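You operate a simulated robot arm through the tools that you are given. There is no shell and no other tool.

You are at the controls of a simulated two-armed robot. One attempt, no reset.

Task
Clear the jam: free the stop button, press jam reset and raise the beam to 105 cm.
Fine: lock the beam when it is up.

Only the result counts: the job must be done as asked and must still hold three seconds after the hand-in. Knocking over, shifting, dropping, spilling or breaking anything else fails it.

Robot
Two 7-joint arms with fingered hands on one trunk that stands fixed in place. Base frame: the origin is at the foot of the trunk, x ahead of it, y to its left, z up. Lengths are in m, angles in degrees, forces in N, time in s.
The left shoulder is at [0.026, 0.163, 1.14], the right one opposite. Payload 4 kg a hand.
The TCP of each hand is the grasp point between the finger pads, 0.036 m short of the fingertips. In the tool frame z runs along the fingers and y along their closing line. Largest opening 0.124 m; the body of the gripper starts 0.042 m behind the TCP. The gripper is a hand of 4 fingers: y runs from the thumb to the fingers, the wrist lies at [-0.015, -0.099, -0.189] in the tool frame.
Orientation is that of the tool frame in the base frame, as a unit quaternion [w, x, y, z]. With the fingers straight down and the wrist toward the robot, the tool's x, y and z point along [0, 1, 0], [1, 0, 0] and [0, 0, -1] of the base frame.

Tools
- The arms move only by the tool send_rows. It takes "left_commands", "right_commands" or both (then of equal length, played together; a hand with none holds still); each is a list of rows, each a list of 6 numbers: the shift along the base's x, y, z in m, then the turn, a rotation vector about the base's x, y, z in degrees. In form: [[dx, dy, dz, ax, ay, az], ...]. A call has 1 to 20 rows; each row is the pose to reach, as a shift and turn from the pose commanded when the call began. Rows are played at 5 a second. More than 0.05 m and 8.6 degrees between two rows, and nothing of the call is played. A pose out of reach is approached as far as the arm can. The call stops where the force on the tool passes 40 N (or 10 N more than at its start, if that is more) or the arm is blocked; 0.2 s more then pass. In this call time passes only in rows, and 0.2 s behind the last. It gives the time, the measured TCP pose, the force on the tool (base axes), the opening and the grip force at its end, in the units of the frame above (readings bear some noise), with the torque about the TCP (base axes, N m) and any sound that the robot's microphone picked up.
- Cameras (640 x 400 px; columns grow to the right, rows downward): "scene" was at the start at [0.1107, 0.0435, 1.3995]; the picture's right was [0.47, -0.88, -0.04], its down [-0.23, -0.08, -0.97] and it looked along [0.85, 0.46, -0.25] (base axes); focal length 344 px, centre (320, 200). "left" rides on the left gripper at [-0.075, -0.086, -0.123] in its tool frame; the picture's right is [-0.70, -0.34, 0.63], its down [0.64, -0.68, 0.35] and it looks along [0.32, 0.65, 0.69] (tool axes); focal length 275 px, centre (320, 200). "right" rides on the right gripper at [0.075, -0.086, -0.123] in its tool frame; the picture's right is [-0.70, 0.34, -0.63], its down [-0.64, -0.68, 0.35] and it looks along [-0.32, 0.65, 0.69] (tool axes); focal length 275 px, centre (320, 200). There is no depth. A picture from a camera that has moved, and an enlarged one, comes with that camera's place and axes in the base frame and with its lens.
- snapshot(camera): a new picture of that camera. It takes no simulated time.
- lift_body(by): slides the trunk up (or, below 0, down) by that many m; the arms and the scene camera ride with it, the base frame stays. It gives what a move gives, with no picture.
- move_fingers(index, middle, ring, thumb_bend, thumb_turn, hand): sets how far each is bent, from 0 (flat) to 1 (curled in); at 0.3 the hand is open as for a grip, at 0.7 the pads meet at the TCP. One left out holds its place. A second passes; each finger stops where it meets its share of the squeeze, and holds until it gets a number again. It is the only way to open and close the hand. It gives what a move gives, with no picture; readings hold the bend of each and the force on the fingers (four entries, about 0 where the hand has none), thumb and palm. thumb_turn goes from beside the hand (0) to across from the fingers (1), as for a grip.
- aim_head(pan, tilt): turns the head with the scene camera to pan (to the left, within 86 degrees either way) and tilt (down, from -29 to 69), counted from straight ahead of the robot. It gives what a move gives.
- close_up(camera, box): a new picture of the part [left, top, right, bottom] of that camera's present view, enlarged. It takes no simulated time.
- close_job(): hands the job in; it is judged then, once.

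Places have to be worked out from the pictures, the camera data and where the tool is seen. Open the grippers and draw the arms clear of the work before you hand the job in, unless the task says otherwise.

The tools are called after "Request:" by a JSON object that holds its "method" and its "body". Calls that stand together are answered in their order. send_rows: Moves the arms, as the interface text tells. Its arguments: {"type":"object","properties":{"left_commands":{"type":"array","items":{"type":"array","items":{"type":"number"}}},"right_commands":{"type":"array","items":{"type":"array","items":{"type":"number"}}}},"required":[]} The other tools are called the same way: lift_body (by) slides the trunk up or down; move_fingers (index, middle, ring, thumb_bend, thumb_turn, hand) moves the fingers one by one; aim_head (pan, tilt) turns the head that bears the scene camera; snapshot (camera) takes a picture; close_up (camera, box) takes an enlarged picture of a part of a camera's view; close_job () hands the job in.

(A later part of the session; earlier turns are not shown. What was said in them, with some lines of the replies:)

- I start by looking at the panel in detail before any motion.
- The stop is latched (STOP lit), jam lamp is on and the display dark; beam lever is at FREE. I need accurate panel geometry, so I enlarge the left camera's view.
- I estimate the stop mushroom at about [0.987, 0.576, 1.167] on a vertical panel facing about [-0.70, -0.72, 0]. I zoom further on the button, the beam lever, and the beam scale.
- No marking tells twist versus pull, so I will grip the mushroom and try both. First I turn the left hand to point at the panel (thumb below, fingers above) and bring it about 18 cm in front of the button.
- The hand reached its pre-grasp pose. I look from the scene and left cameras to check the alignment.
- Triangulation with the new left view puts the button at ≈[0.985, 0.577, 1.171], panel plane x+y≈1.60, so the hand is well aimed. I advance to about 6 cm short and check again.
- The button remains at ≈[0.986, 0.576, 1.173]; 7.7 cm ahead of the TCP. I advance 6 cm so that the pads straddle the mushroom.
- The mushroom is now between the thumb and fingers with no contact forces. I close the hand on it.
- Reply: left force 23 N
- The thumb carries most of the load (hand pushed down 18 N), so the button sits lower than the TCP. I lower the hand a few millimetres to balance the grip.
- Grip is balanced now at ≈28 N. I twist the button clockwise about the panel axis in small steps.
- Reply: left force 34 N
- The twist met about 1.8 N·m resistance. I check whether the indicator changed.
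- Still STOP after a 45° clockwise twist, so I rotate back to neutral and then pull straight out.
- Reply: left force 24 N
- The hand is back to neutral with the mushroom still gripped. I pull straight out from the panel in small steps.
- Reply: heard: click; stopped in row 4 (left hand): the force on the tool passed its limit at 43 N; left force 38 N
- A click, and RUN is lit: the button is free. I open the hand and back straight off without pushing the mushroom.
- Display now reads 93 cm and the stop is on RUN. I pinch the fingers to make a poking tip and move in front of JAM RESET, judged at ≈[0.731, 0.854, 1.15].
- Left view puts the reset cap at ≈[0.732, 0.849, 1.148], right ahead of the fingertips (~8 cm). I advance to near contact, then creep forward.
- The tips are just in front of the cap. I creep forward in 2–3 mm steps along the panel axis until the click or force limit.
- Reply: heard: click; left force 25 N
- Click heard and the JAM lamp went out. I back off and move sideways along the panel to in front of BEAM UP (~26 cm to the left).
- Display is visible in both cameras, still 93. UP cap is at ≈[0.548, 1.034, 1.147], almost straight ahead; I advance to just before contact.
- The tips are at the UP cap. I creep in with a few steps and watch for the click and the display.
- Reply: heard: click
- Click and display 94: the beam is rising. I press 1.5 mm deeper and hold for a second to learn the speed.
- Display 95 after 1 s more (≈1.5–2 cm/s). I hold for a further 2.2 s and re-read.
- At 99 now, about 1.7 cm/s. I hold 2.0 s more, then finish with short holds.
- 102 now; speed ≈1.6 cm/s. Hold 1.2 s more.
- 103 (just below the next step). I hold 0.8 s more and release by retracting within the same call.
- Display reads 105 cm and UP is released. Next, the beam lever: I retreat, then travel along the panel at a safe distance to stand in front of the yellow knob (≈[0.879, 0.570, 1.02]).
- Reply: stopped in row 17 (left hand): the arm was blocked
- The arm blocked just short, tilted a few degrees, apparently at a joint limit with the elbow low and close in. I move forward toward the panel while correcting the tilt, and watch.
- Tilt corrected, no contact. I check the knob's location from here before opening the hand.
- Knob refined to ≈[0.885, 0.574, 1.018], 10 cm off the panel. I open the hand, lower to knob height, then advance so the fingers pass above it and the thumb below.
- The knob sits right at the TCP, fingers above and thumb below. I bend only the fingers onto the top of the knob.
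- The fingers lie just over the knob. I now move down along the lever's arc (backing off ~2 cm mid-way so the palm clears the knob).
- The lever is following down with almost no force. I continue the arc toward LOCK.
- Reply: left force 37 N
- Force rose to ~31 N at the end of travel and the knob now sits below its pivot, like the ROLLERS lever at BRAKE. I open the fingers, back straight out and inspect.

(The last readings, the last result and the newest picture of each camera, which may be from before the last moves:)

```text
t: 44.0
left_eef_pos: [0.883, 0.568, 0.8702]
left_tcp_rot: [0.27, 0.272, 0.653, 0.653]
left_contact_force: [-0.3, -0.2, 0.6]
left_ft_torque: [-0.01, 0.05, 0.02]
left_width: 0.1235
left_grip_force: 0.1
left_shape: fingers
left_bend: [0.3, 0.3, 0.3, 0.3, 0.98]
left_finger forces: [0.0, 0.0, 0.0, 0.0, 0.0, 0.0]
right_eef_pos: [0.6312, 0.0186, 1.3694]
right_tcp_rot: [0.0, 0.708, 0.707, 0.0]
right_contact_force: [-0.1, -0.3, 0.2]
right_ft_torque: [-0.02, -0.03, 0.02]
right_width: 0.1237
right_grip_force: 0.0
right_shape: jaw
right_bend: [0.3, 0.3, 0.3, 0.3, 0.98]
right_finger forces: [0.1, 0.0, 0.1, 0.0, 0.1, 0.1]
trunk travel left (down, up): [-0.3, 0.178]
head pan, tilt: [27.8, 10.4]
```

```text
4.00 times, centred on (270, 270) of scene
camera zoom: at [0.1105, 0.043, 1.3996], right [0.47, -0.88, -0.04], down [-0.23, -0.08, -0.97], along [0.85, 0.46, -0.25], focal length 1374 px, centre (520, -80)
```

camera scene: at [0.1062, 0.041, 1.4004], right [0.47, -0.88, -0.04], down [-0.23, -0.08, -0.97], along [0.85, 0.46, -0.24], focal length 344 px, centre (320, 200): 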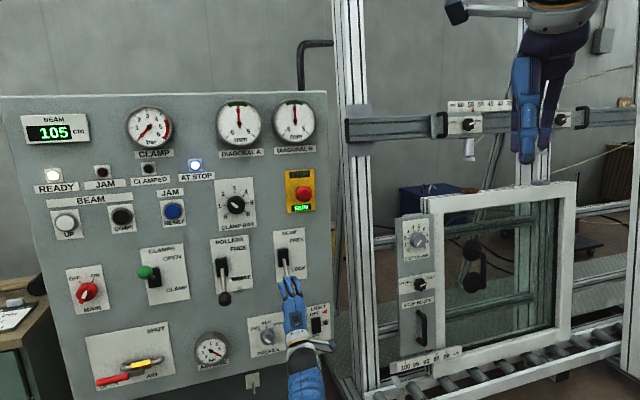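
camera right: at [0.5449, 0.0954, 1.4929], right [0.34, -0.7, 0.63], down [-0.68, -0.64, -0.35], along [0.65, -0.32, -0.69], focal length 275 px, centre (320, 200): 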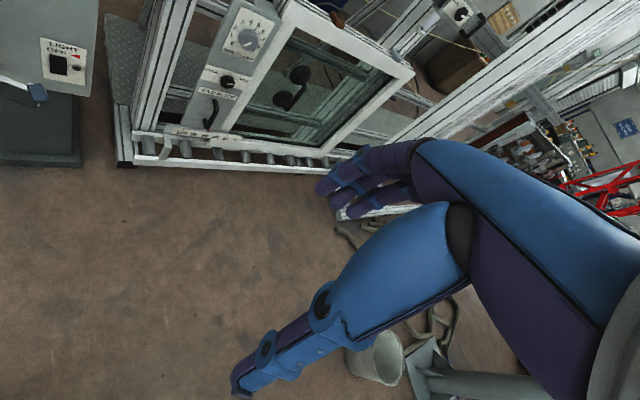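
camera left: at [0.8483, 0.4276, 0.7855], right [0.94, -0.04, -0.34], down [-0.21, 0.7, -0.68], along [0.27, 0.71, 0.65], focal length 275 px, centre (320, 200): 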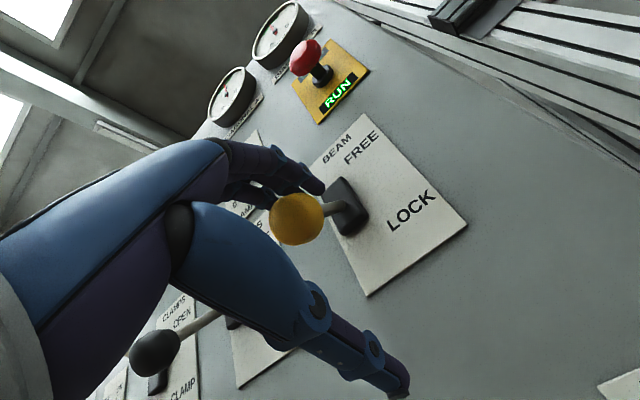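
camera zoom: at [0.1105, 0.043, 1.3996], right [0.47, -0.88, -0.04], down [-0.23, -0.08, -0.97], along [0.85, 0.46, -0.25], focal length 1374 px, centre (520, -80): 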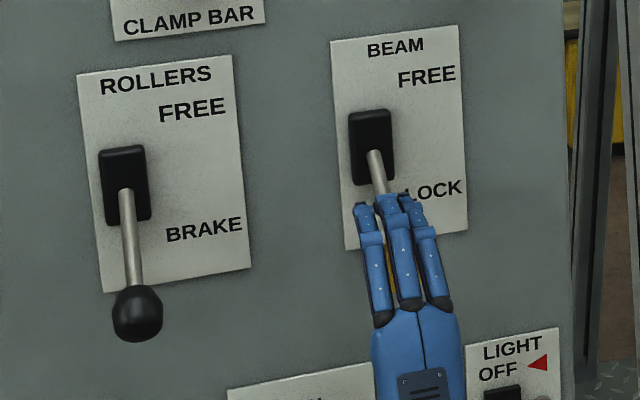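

Fingers are clear of the knob. I back straight out and inspect the lever.

Request:
{"method": "send_rows", "body": {"left_commands": [[-0.015, -0.015, 0, 0, 0, 0], [-0.035, -0.035, 0, 0, 0, 0], [-0.055, -0.055, 0, 0, 0, 0], [-0.075, -0.075, 0, 0, 0, 0]]}}

Request:
{"method": "snapshot", "body": {"camera": "left"}}

Request:
{"method": "close_up", "body": {"camera": "scene", "box": [190, 220, 350, 320]}}

```text
t: 45.2
left_eef_pos: [0.8114, 0.518, 0.9018]
left_tcp_rot: [0.269, 0.258, 0.642, 0.67]
left_contact_force: [-0.4, 0.5, 0.1]
left_ft_torque: [0.05, -0.01, -0.03]
left_width: 0.1233
left_grip_force: 0.1
left_shape: fingers
left_bend: [0.3, 0.3, 0.3, 0.3, 0.98]
left_finger forces: [0.1, 0.0, 0.1, 0.1, 0.0, 0.0]
right_eef_pos: [0.6325, 0.0181, 1.3686]
right_tcp_rot: [0.0, 0.707, 0.707, -0.001]
right_contact_force: [0.6, -0.6, 0.5]
right_ft_torque: [-0.02, -0.02, 0.03]
right_width: 0.1239
right_grip_force: 0.0
right_shape: jaw
right_bend: [0.3, 0.3, 0.3, 0.3, 0.98]
right_finger forces: [0.0, 0.0, 0.0, 0.0, 0.1, 0.0]
trunk travel left (down, up): [-0.3, 0.178]
head pan, tilt: [27.8, 10.4]
stopped in row 4 (left hand): the arm was blocked; the commanded pose is now the measured one
```

```text
taken
camera left: at [0.7826, 0.3804, 0.8118], right [0.95, -0.01, -0.31], down [-0.21, 0.72, -0.67], along [0.23, 0.7, 0.68], focal length 275 px, centre (320, 200)
```

left: 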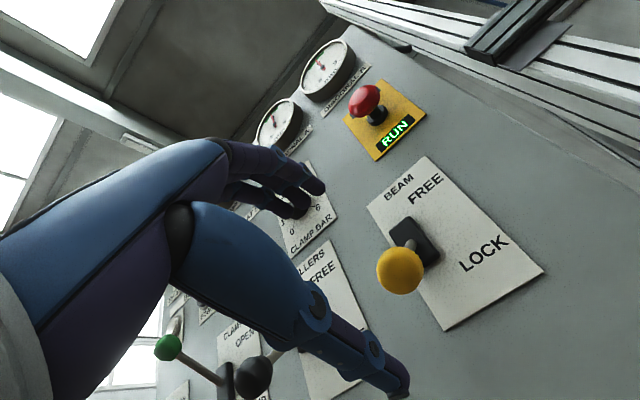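

```text
4.00 times, centred on (270, 270) of scene
camera zoom: at [0.1113, 0.0432, 1.3995], right [0.47, -0.88, -0.04], down [-0.24, -0.08, -0.97], along [0.85, 0.46, -0.25], focal length 1374 px, centre (520, -80)
```

zoom: 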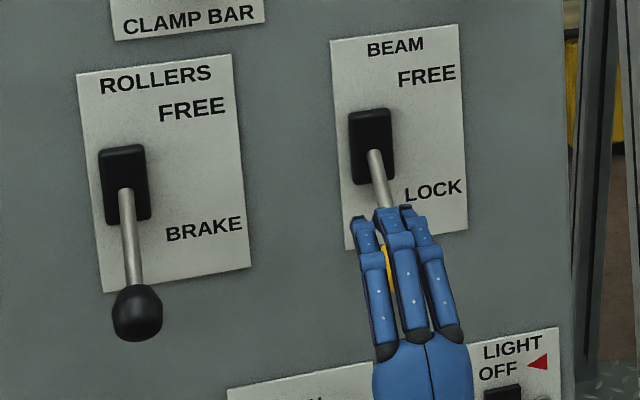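

No contact, but the arm hit its own limit again (elbow close to the body). I raise the hand straight up in front of the lever (tips ~3 cm clear of the knob), correcting tilt, to get an unobstructed view.

Request:
{"method": "send_rows", "body": {"left_commands": [[0, 0, 0.02, -0.5, 0.5, -0.4], [0, 0, 0.045, -1, 1, -0.8], [0, 0, 0.075, -1.7, 1.7, -1.3], [0, 0, 0.105, -1.7, 1.7, -1.3], [0, 0, 0.14, -1.7, 1.7, -1.3], [0, 0, 0.18, -1.7, 1.7, -1.3], [0, 0, 0.22, -1.7, 1.7, -1.3]]}}

Request:
{"method": "snapshot", "body": {"camera": "scene"}}

Request:
{"method": "close_up", "body": {"camera": "scene", "box": [190, 220, 350, 320]}}

```text
t: 46.8
left_eef_pos: [0.8093, 0.5148, 1.12]
left_tcp_rot: [0.272, 0.272, 0.654, 0.652]
left_contact_force: [0.4, 0.2, 0.2]
left_ft_torque: [0.03, -0.01, -0.01]
left_width: 0.1233
left_grip_force: 0.0
left_shape: fingers
left_bend: [0.3, 0.3, 0.3, 0.3, 0.98]
left_finger forces: [0.1, 0.0, 0.1, 0.0, 0.0, 0.0]
right_eef_pos: [0.6329, 0.0194, 1.3704]
right_tcp_rot: [0.001, 0.708, 0.706, 0.0]
right_contact_force: [-0.2, -0.7, 1.2]
right_ft_torque: [-0.02, -0.02, -0.02]
right_width: 0.1235
right_grip_force: 0.0
right_shape: jaw
right_bend: [0.3, 0.3, 0.3, 0.3, 0.98]
right_finger forces: [0.1, 0.0, 0.0, 0.0, 0.0, 0.0]
trunk travel left (down, up): [-0.3, 0.178]
head pan, tilt: [27.8, 10.4]
```

```text
taken
camera scene: at [0.1105, 0.0429, 1.3996], right [0.47, -0.88, -0.04], down [-0.23, -0.08, -0.97], along [0.85, 0.46, -0.25], focal length 344 px, centre (320, 200)
```

scene: 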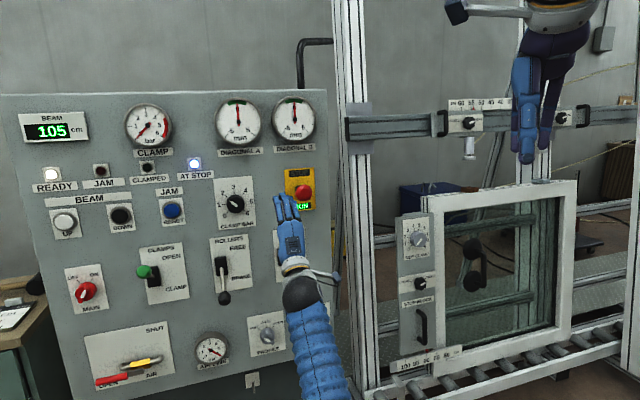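

```text
4.00 times, centred on (270, 270) of scene
camera zoom: at [0.1105, 0.0429, 1.3996], right [0.47, -0.88, -0.04], down [-0.23, -0.08, -0.97], along [0.85, 0.46, -0.25], focal length 1374 px, centre (520, -80)
```

zoom: 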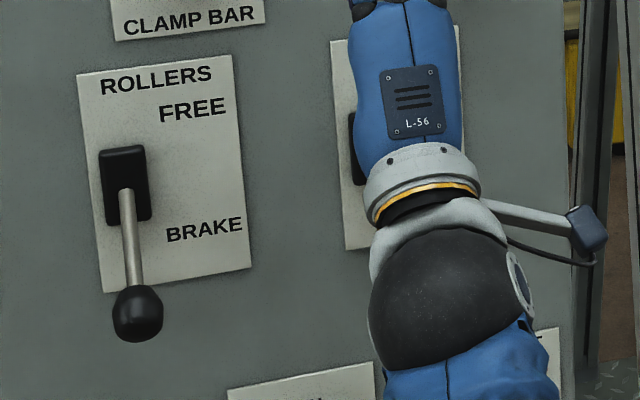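

Readings are clean. I swing the arm left along the panel at safe distance to reveal the lever.

Request:
{"method": "send_rows", "body": {"left_commands": [[-0.03, 0.02, 0.005, 0, 0, 0], [-0.06, 0.045, 0.01, 0, 0, 0], [-0.09, 0.07, 0.015, 0, 0, 0], [-0.12, 0.095, 0.02, 0, 0, 0], [-0.15, 0.12, 0.025, 0, 0, 0], [-0.18, 0.145, 0.025, 0, 0, 0], [-0.21, 0.17, 0.025, 0, 0, 0], [-0.24, 0.195, 0.025, 0, 0, 0], [-0.27, 0.22, 0.025, 0, 0, 0], [-0.3, 0.245, 0.025, 0, 0, 0], [-0.33, 0.27, 0.025, 0, 0, 0], [-0.36, 0.295, 0.025, 0, 0, 0], [-0.39, 0.32, 0.025, 0, 0, 0]]}}

Request:
{"method": "snapshot", "body": {"camera": "scene"}}

Request:
{"method": "close_up", "body": {"camera": "scene", "box": [190, 220, 350, 320]}}

Request:
{"method": "close_up", "body": {"camera": "scene", "box": [340, 80, 640, 270]}}

```text
t: 49.6
left_eef_pos: [0.4213, 0.8349, 1.1459]
left_tcp_rot: [0.273, 0.272, 0.653, 0.651]
left_contact_force: [0.6, -0.6, -1.3]
left_ft_torque: [-0.02, -0.01, -0.02]
left_width: 0.1235
left_grip_force: 0.1
left_shape: fingers
left_bend: [0.3, 0.3, 0.3, 0.3, 0.98]
left_finger forces: [0.1, 0.0, 0.0, 0.0, 0.0, 0.0]
right_eef_pos: [0.6303, 0.0187, 1.3687]
right_tcp_rot: [0.0, 0.708, 0.706, 0.0]
right_contact_force: [-0.1, 0.1, -0.1]
right_ft_torque: [0.02, 0.02, -0.01]
right_width: 0.1237
right_grip_force: 0.2
right_shape: jaw
right_bend: [0.3, 0.3, 0.3, 0.3, 0.98]
right_finger forces: [0.1, 0.0, 0.0, 0.1, 0.1, 0.0]
trunk travel left (down, up): [-0.3, 0.178]
head pan, tilt: [27.8, 10.4]
```

```text
taken
camera scene: at [0.1099, 0.0437, 1.3996], right [0.46, -0.88, -0.04], down [-0.23, -0.08, -0.97], along [0.85, 0.46, -0.25], focal length 344 px, centre (320, 200)
```

scene: 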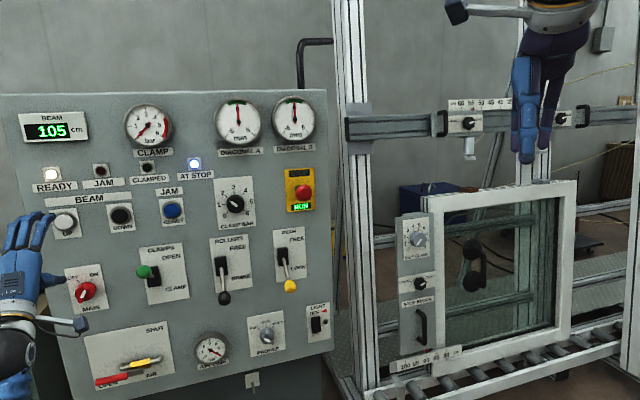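

```text
4.00 times, centred on (270, 270) of scene
camera zoom: at [0.1099, 0.0437, 1.3996], right [0.46, -0.88, -0.04], down [-0.23, -0.08, -0.97], along [0.85, 0.46, -0.25], focal length 1374 px, centre (520, -80)
```

zoom: 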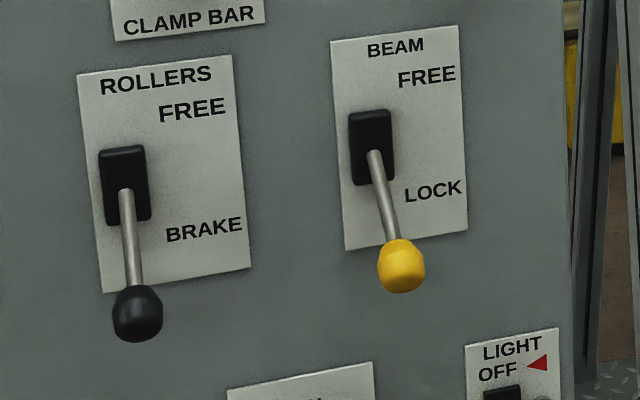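

```text
2.11 times, centred on (490, 175) of scene
camera zoom: at [0.1099, 0.0437, 1.3996], right [0.46, -0.88, -0.04], down [-0.23, -0.08, -0.97], along [0.85, 0.46, -0.25], focal length 723 px, centre (-38, 253)
```

zoom: 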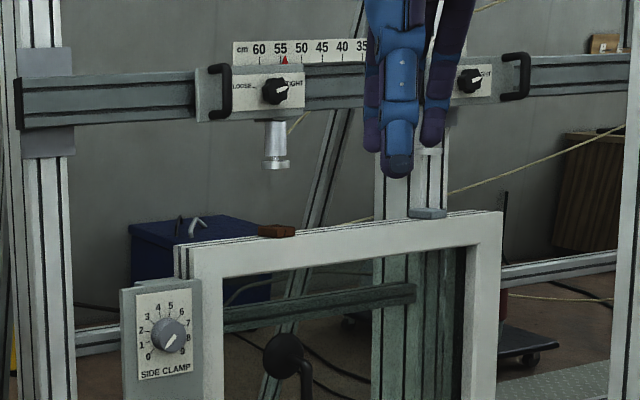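

The lever is fully down at LOCK, display holds 105, RUN and READY lit, jam lamp out. I draw the open left hand further back from the panel before handing in.

Request:
{"method": "send_rows", "body": {"left_commands": [[-0.02, -0.02, 0, 0, 0, 0], [-0.04, -0.04, 0, 0, 0, 0], [-0.06, -0.06, 0, 0, 0, 0], [-0.07, -0.07, 0, 0, 0, 0]]}}

Request:
{"method": "snapshot", "body": {"camera": "scene"}}

Request:
{"method": "close_up", "body": {"camera": "scene", "box": [10, 100, 210, 225]}}

```text
t: 50.6
left_eef_pos: [0.3509, 0.7626, 1.1451]
left_tcp_rot: [0.272, 0.273, 0.653, 0.652]
left_contact_force: [0.0, 0.3, 0.1]
left_ft_torque: [0.03, 0.02, 0.03]
left_width: 0.1235
left_grip_force: 0.0
left_shape: fingers
left_bend: [0.3, 0.3, 0.3, 0.3, 0.98]
left_finger forces: [0.1, 0.1, 0.0, 0.0, 0.0, 0.1]
right_eef_pos: [0.6318, 0.0195, 1.3683]
right_tcp_rot: [-0.001, 0.708, 0.707, 0.0]
right_contact_force: [-0.3, 0.7, 1.1]
right_ft_torque: [0.01, -0.02, -0.02]
right_width: 0.1236
right_grip_force: 0.1
right_shape: jaw
right_bend: [0.3, 0.3, 0.3, 0.3, 0.98]
right_finger forces: [0.1, 0.0, 0.0, 0.0, 0.0, 0.0]
trunk travel left (down, up): [-0.3, 0.178]
head pan, tilt: [27.8, 10.4]
```

```text
taken
camera scene: at [0.1107, 0.0434, 1.3995], right [0.47, -0.88, -0.04], down [-0.23, -0.08, -0.97], along [0.85, 0.46, -0.25], focal length 344 px, centre (320, 200)
```

scene: 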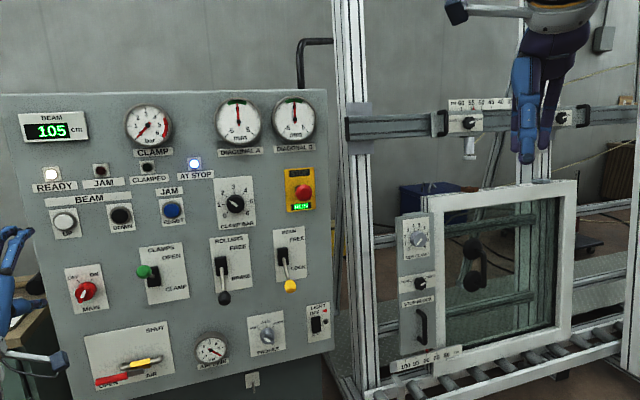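

```text
3.20 times, centred on (110, 162) of scene
camera zoom: at [0.1107, 0.0434, 1.3995], right [0.47, -0.88, -0.04], down [-0.23, -0.08, -0.97], along [0.85, 0.46, -0.25], focal length 1100 px, centre (992, 320)
```

zoom: 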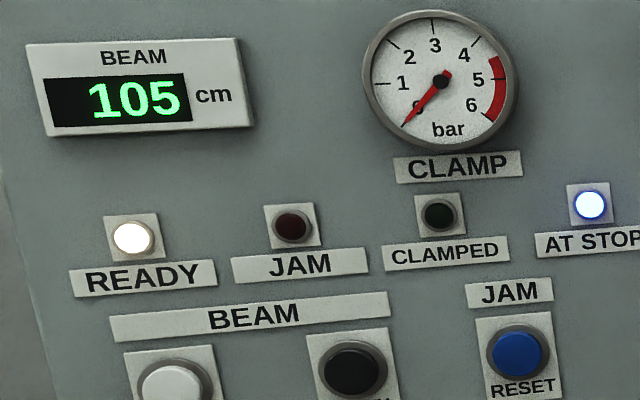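

Everything holds: 105 cm, jam lamp out, stop on RUN, beam lever at LOCK, all other controls as they were, and both hands are open and clear. I hand the job in.

Request:
{"method": "close_job", "body": {}}

```text
The job is handed in.
```

The jam is cleared and the job is handed in. I haven't seen the judge's verdict.

- **Stop button:** it came free when pulled straight out, and the panel now shows RUN. I tried a clockwise twist first, which did nothing.
- **Jam reset:** pressed, and the JAM lamp went out.
- **Beam:** raised from 93 to 105 cm on the display. The reading still showed 105 about 20 seconds later, just before hand-in.
- **Beam lock:** the lever is fully down at LOCK. There was no click, but it reached the end of its travel and stayed there after I let go.

As the beam rose, the two pads under the press heads stayed lying on top of the frame. In the last pictures the frame looked unmoved and the other panel controls were as they started. Both hands are open and clear of the panel.
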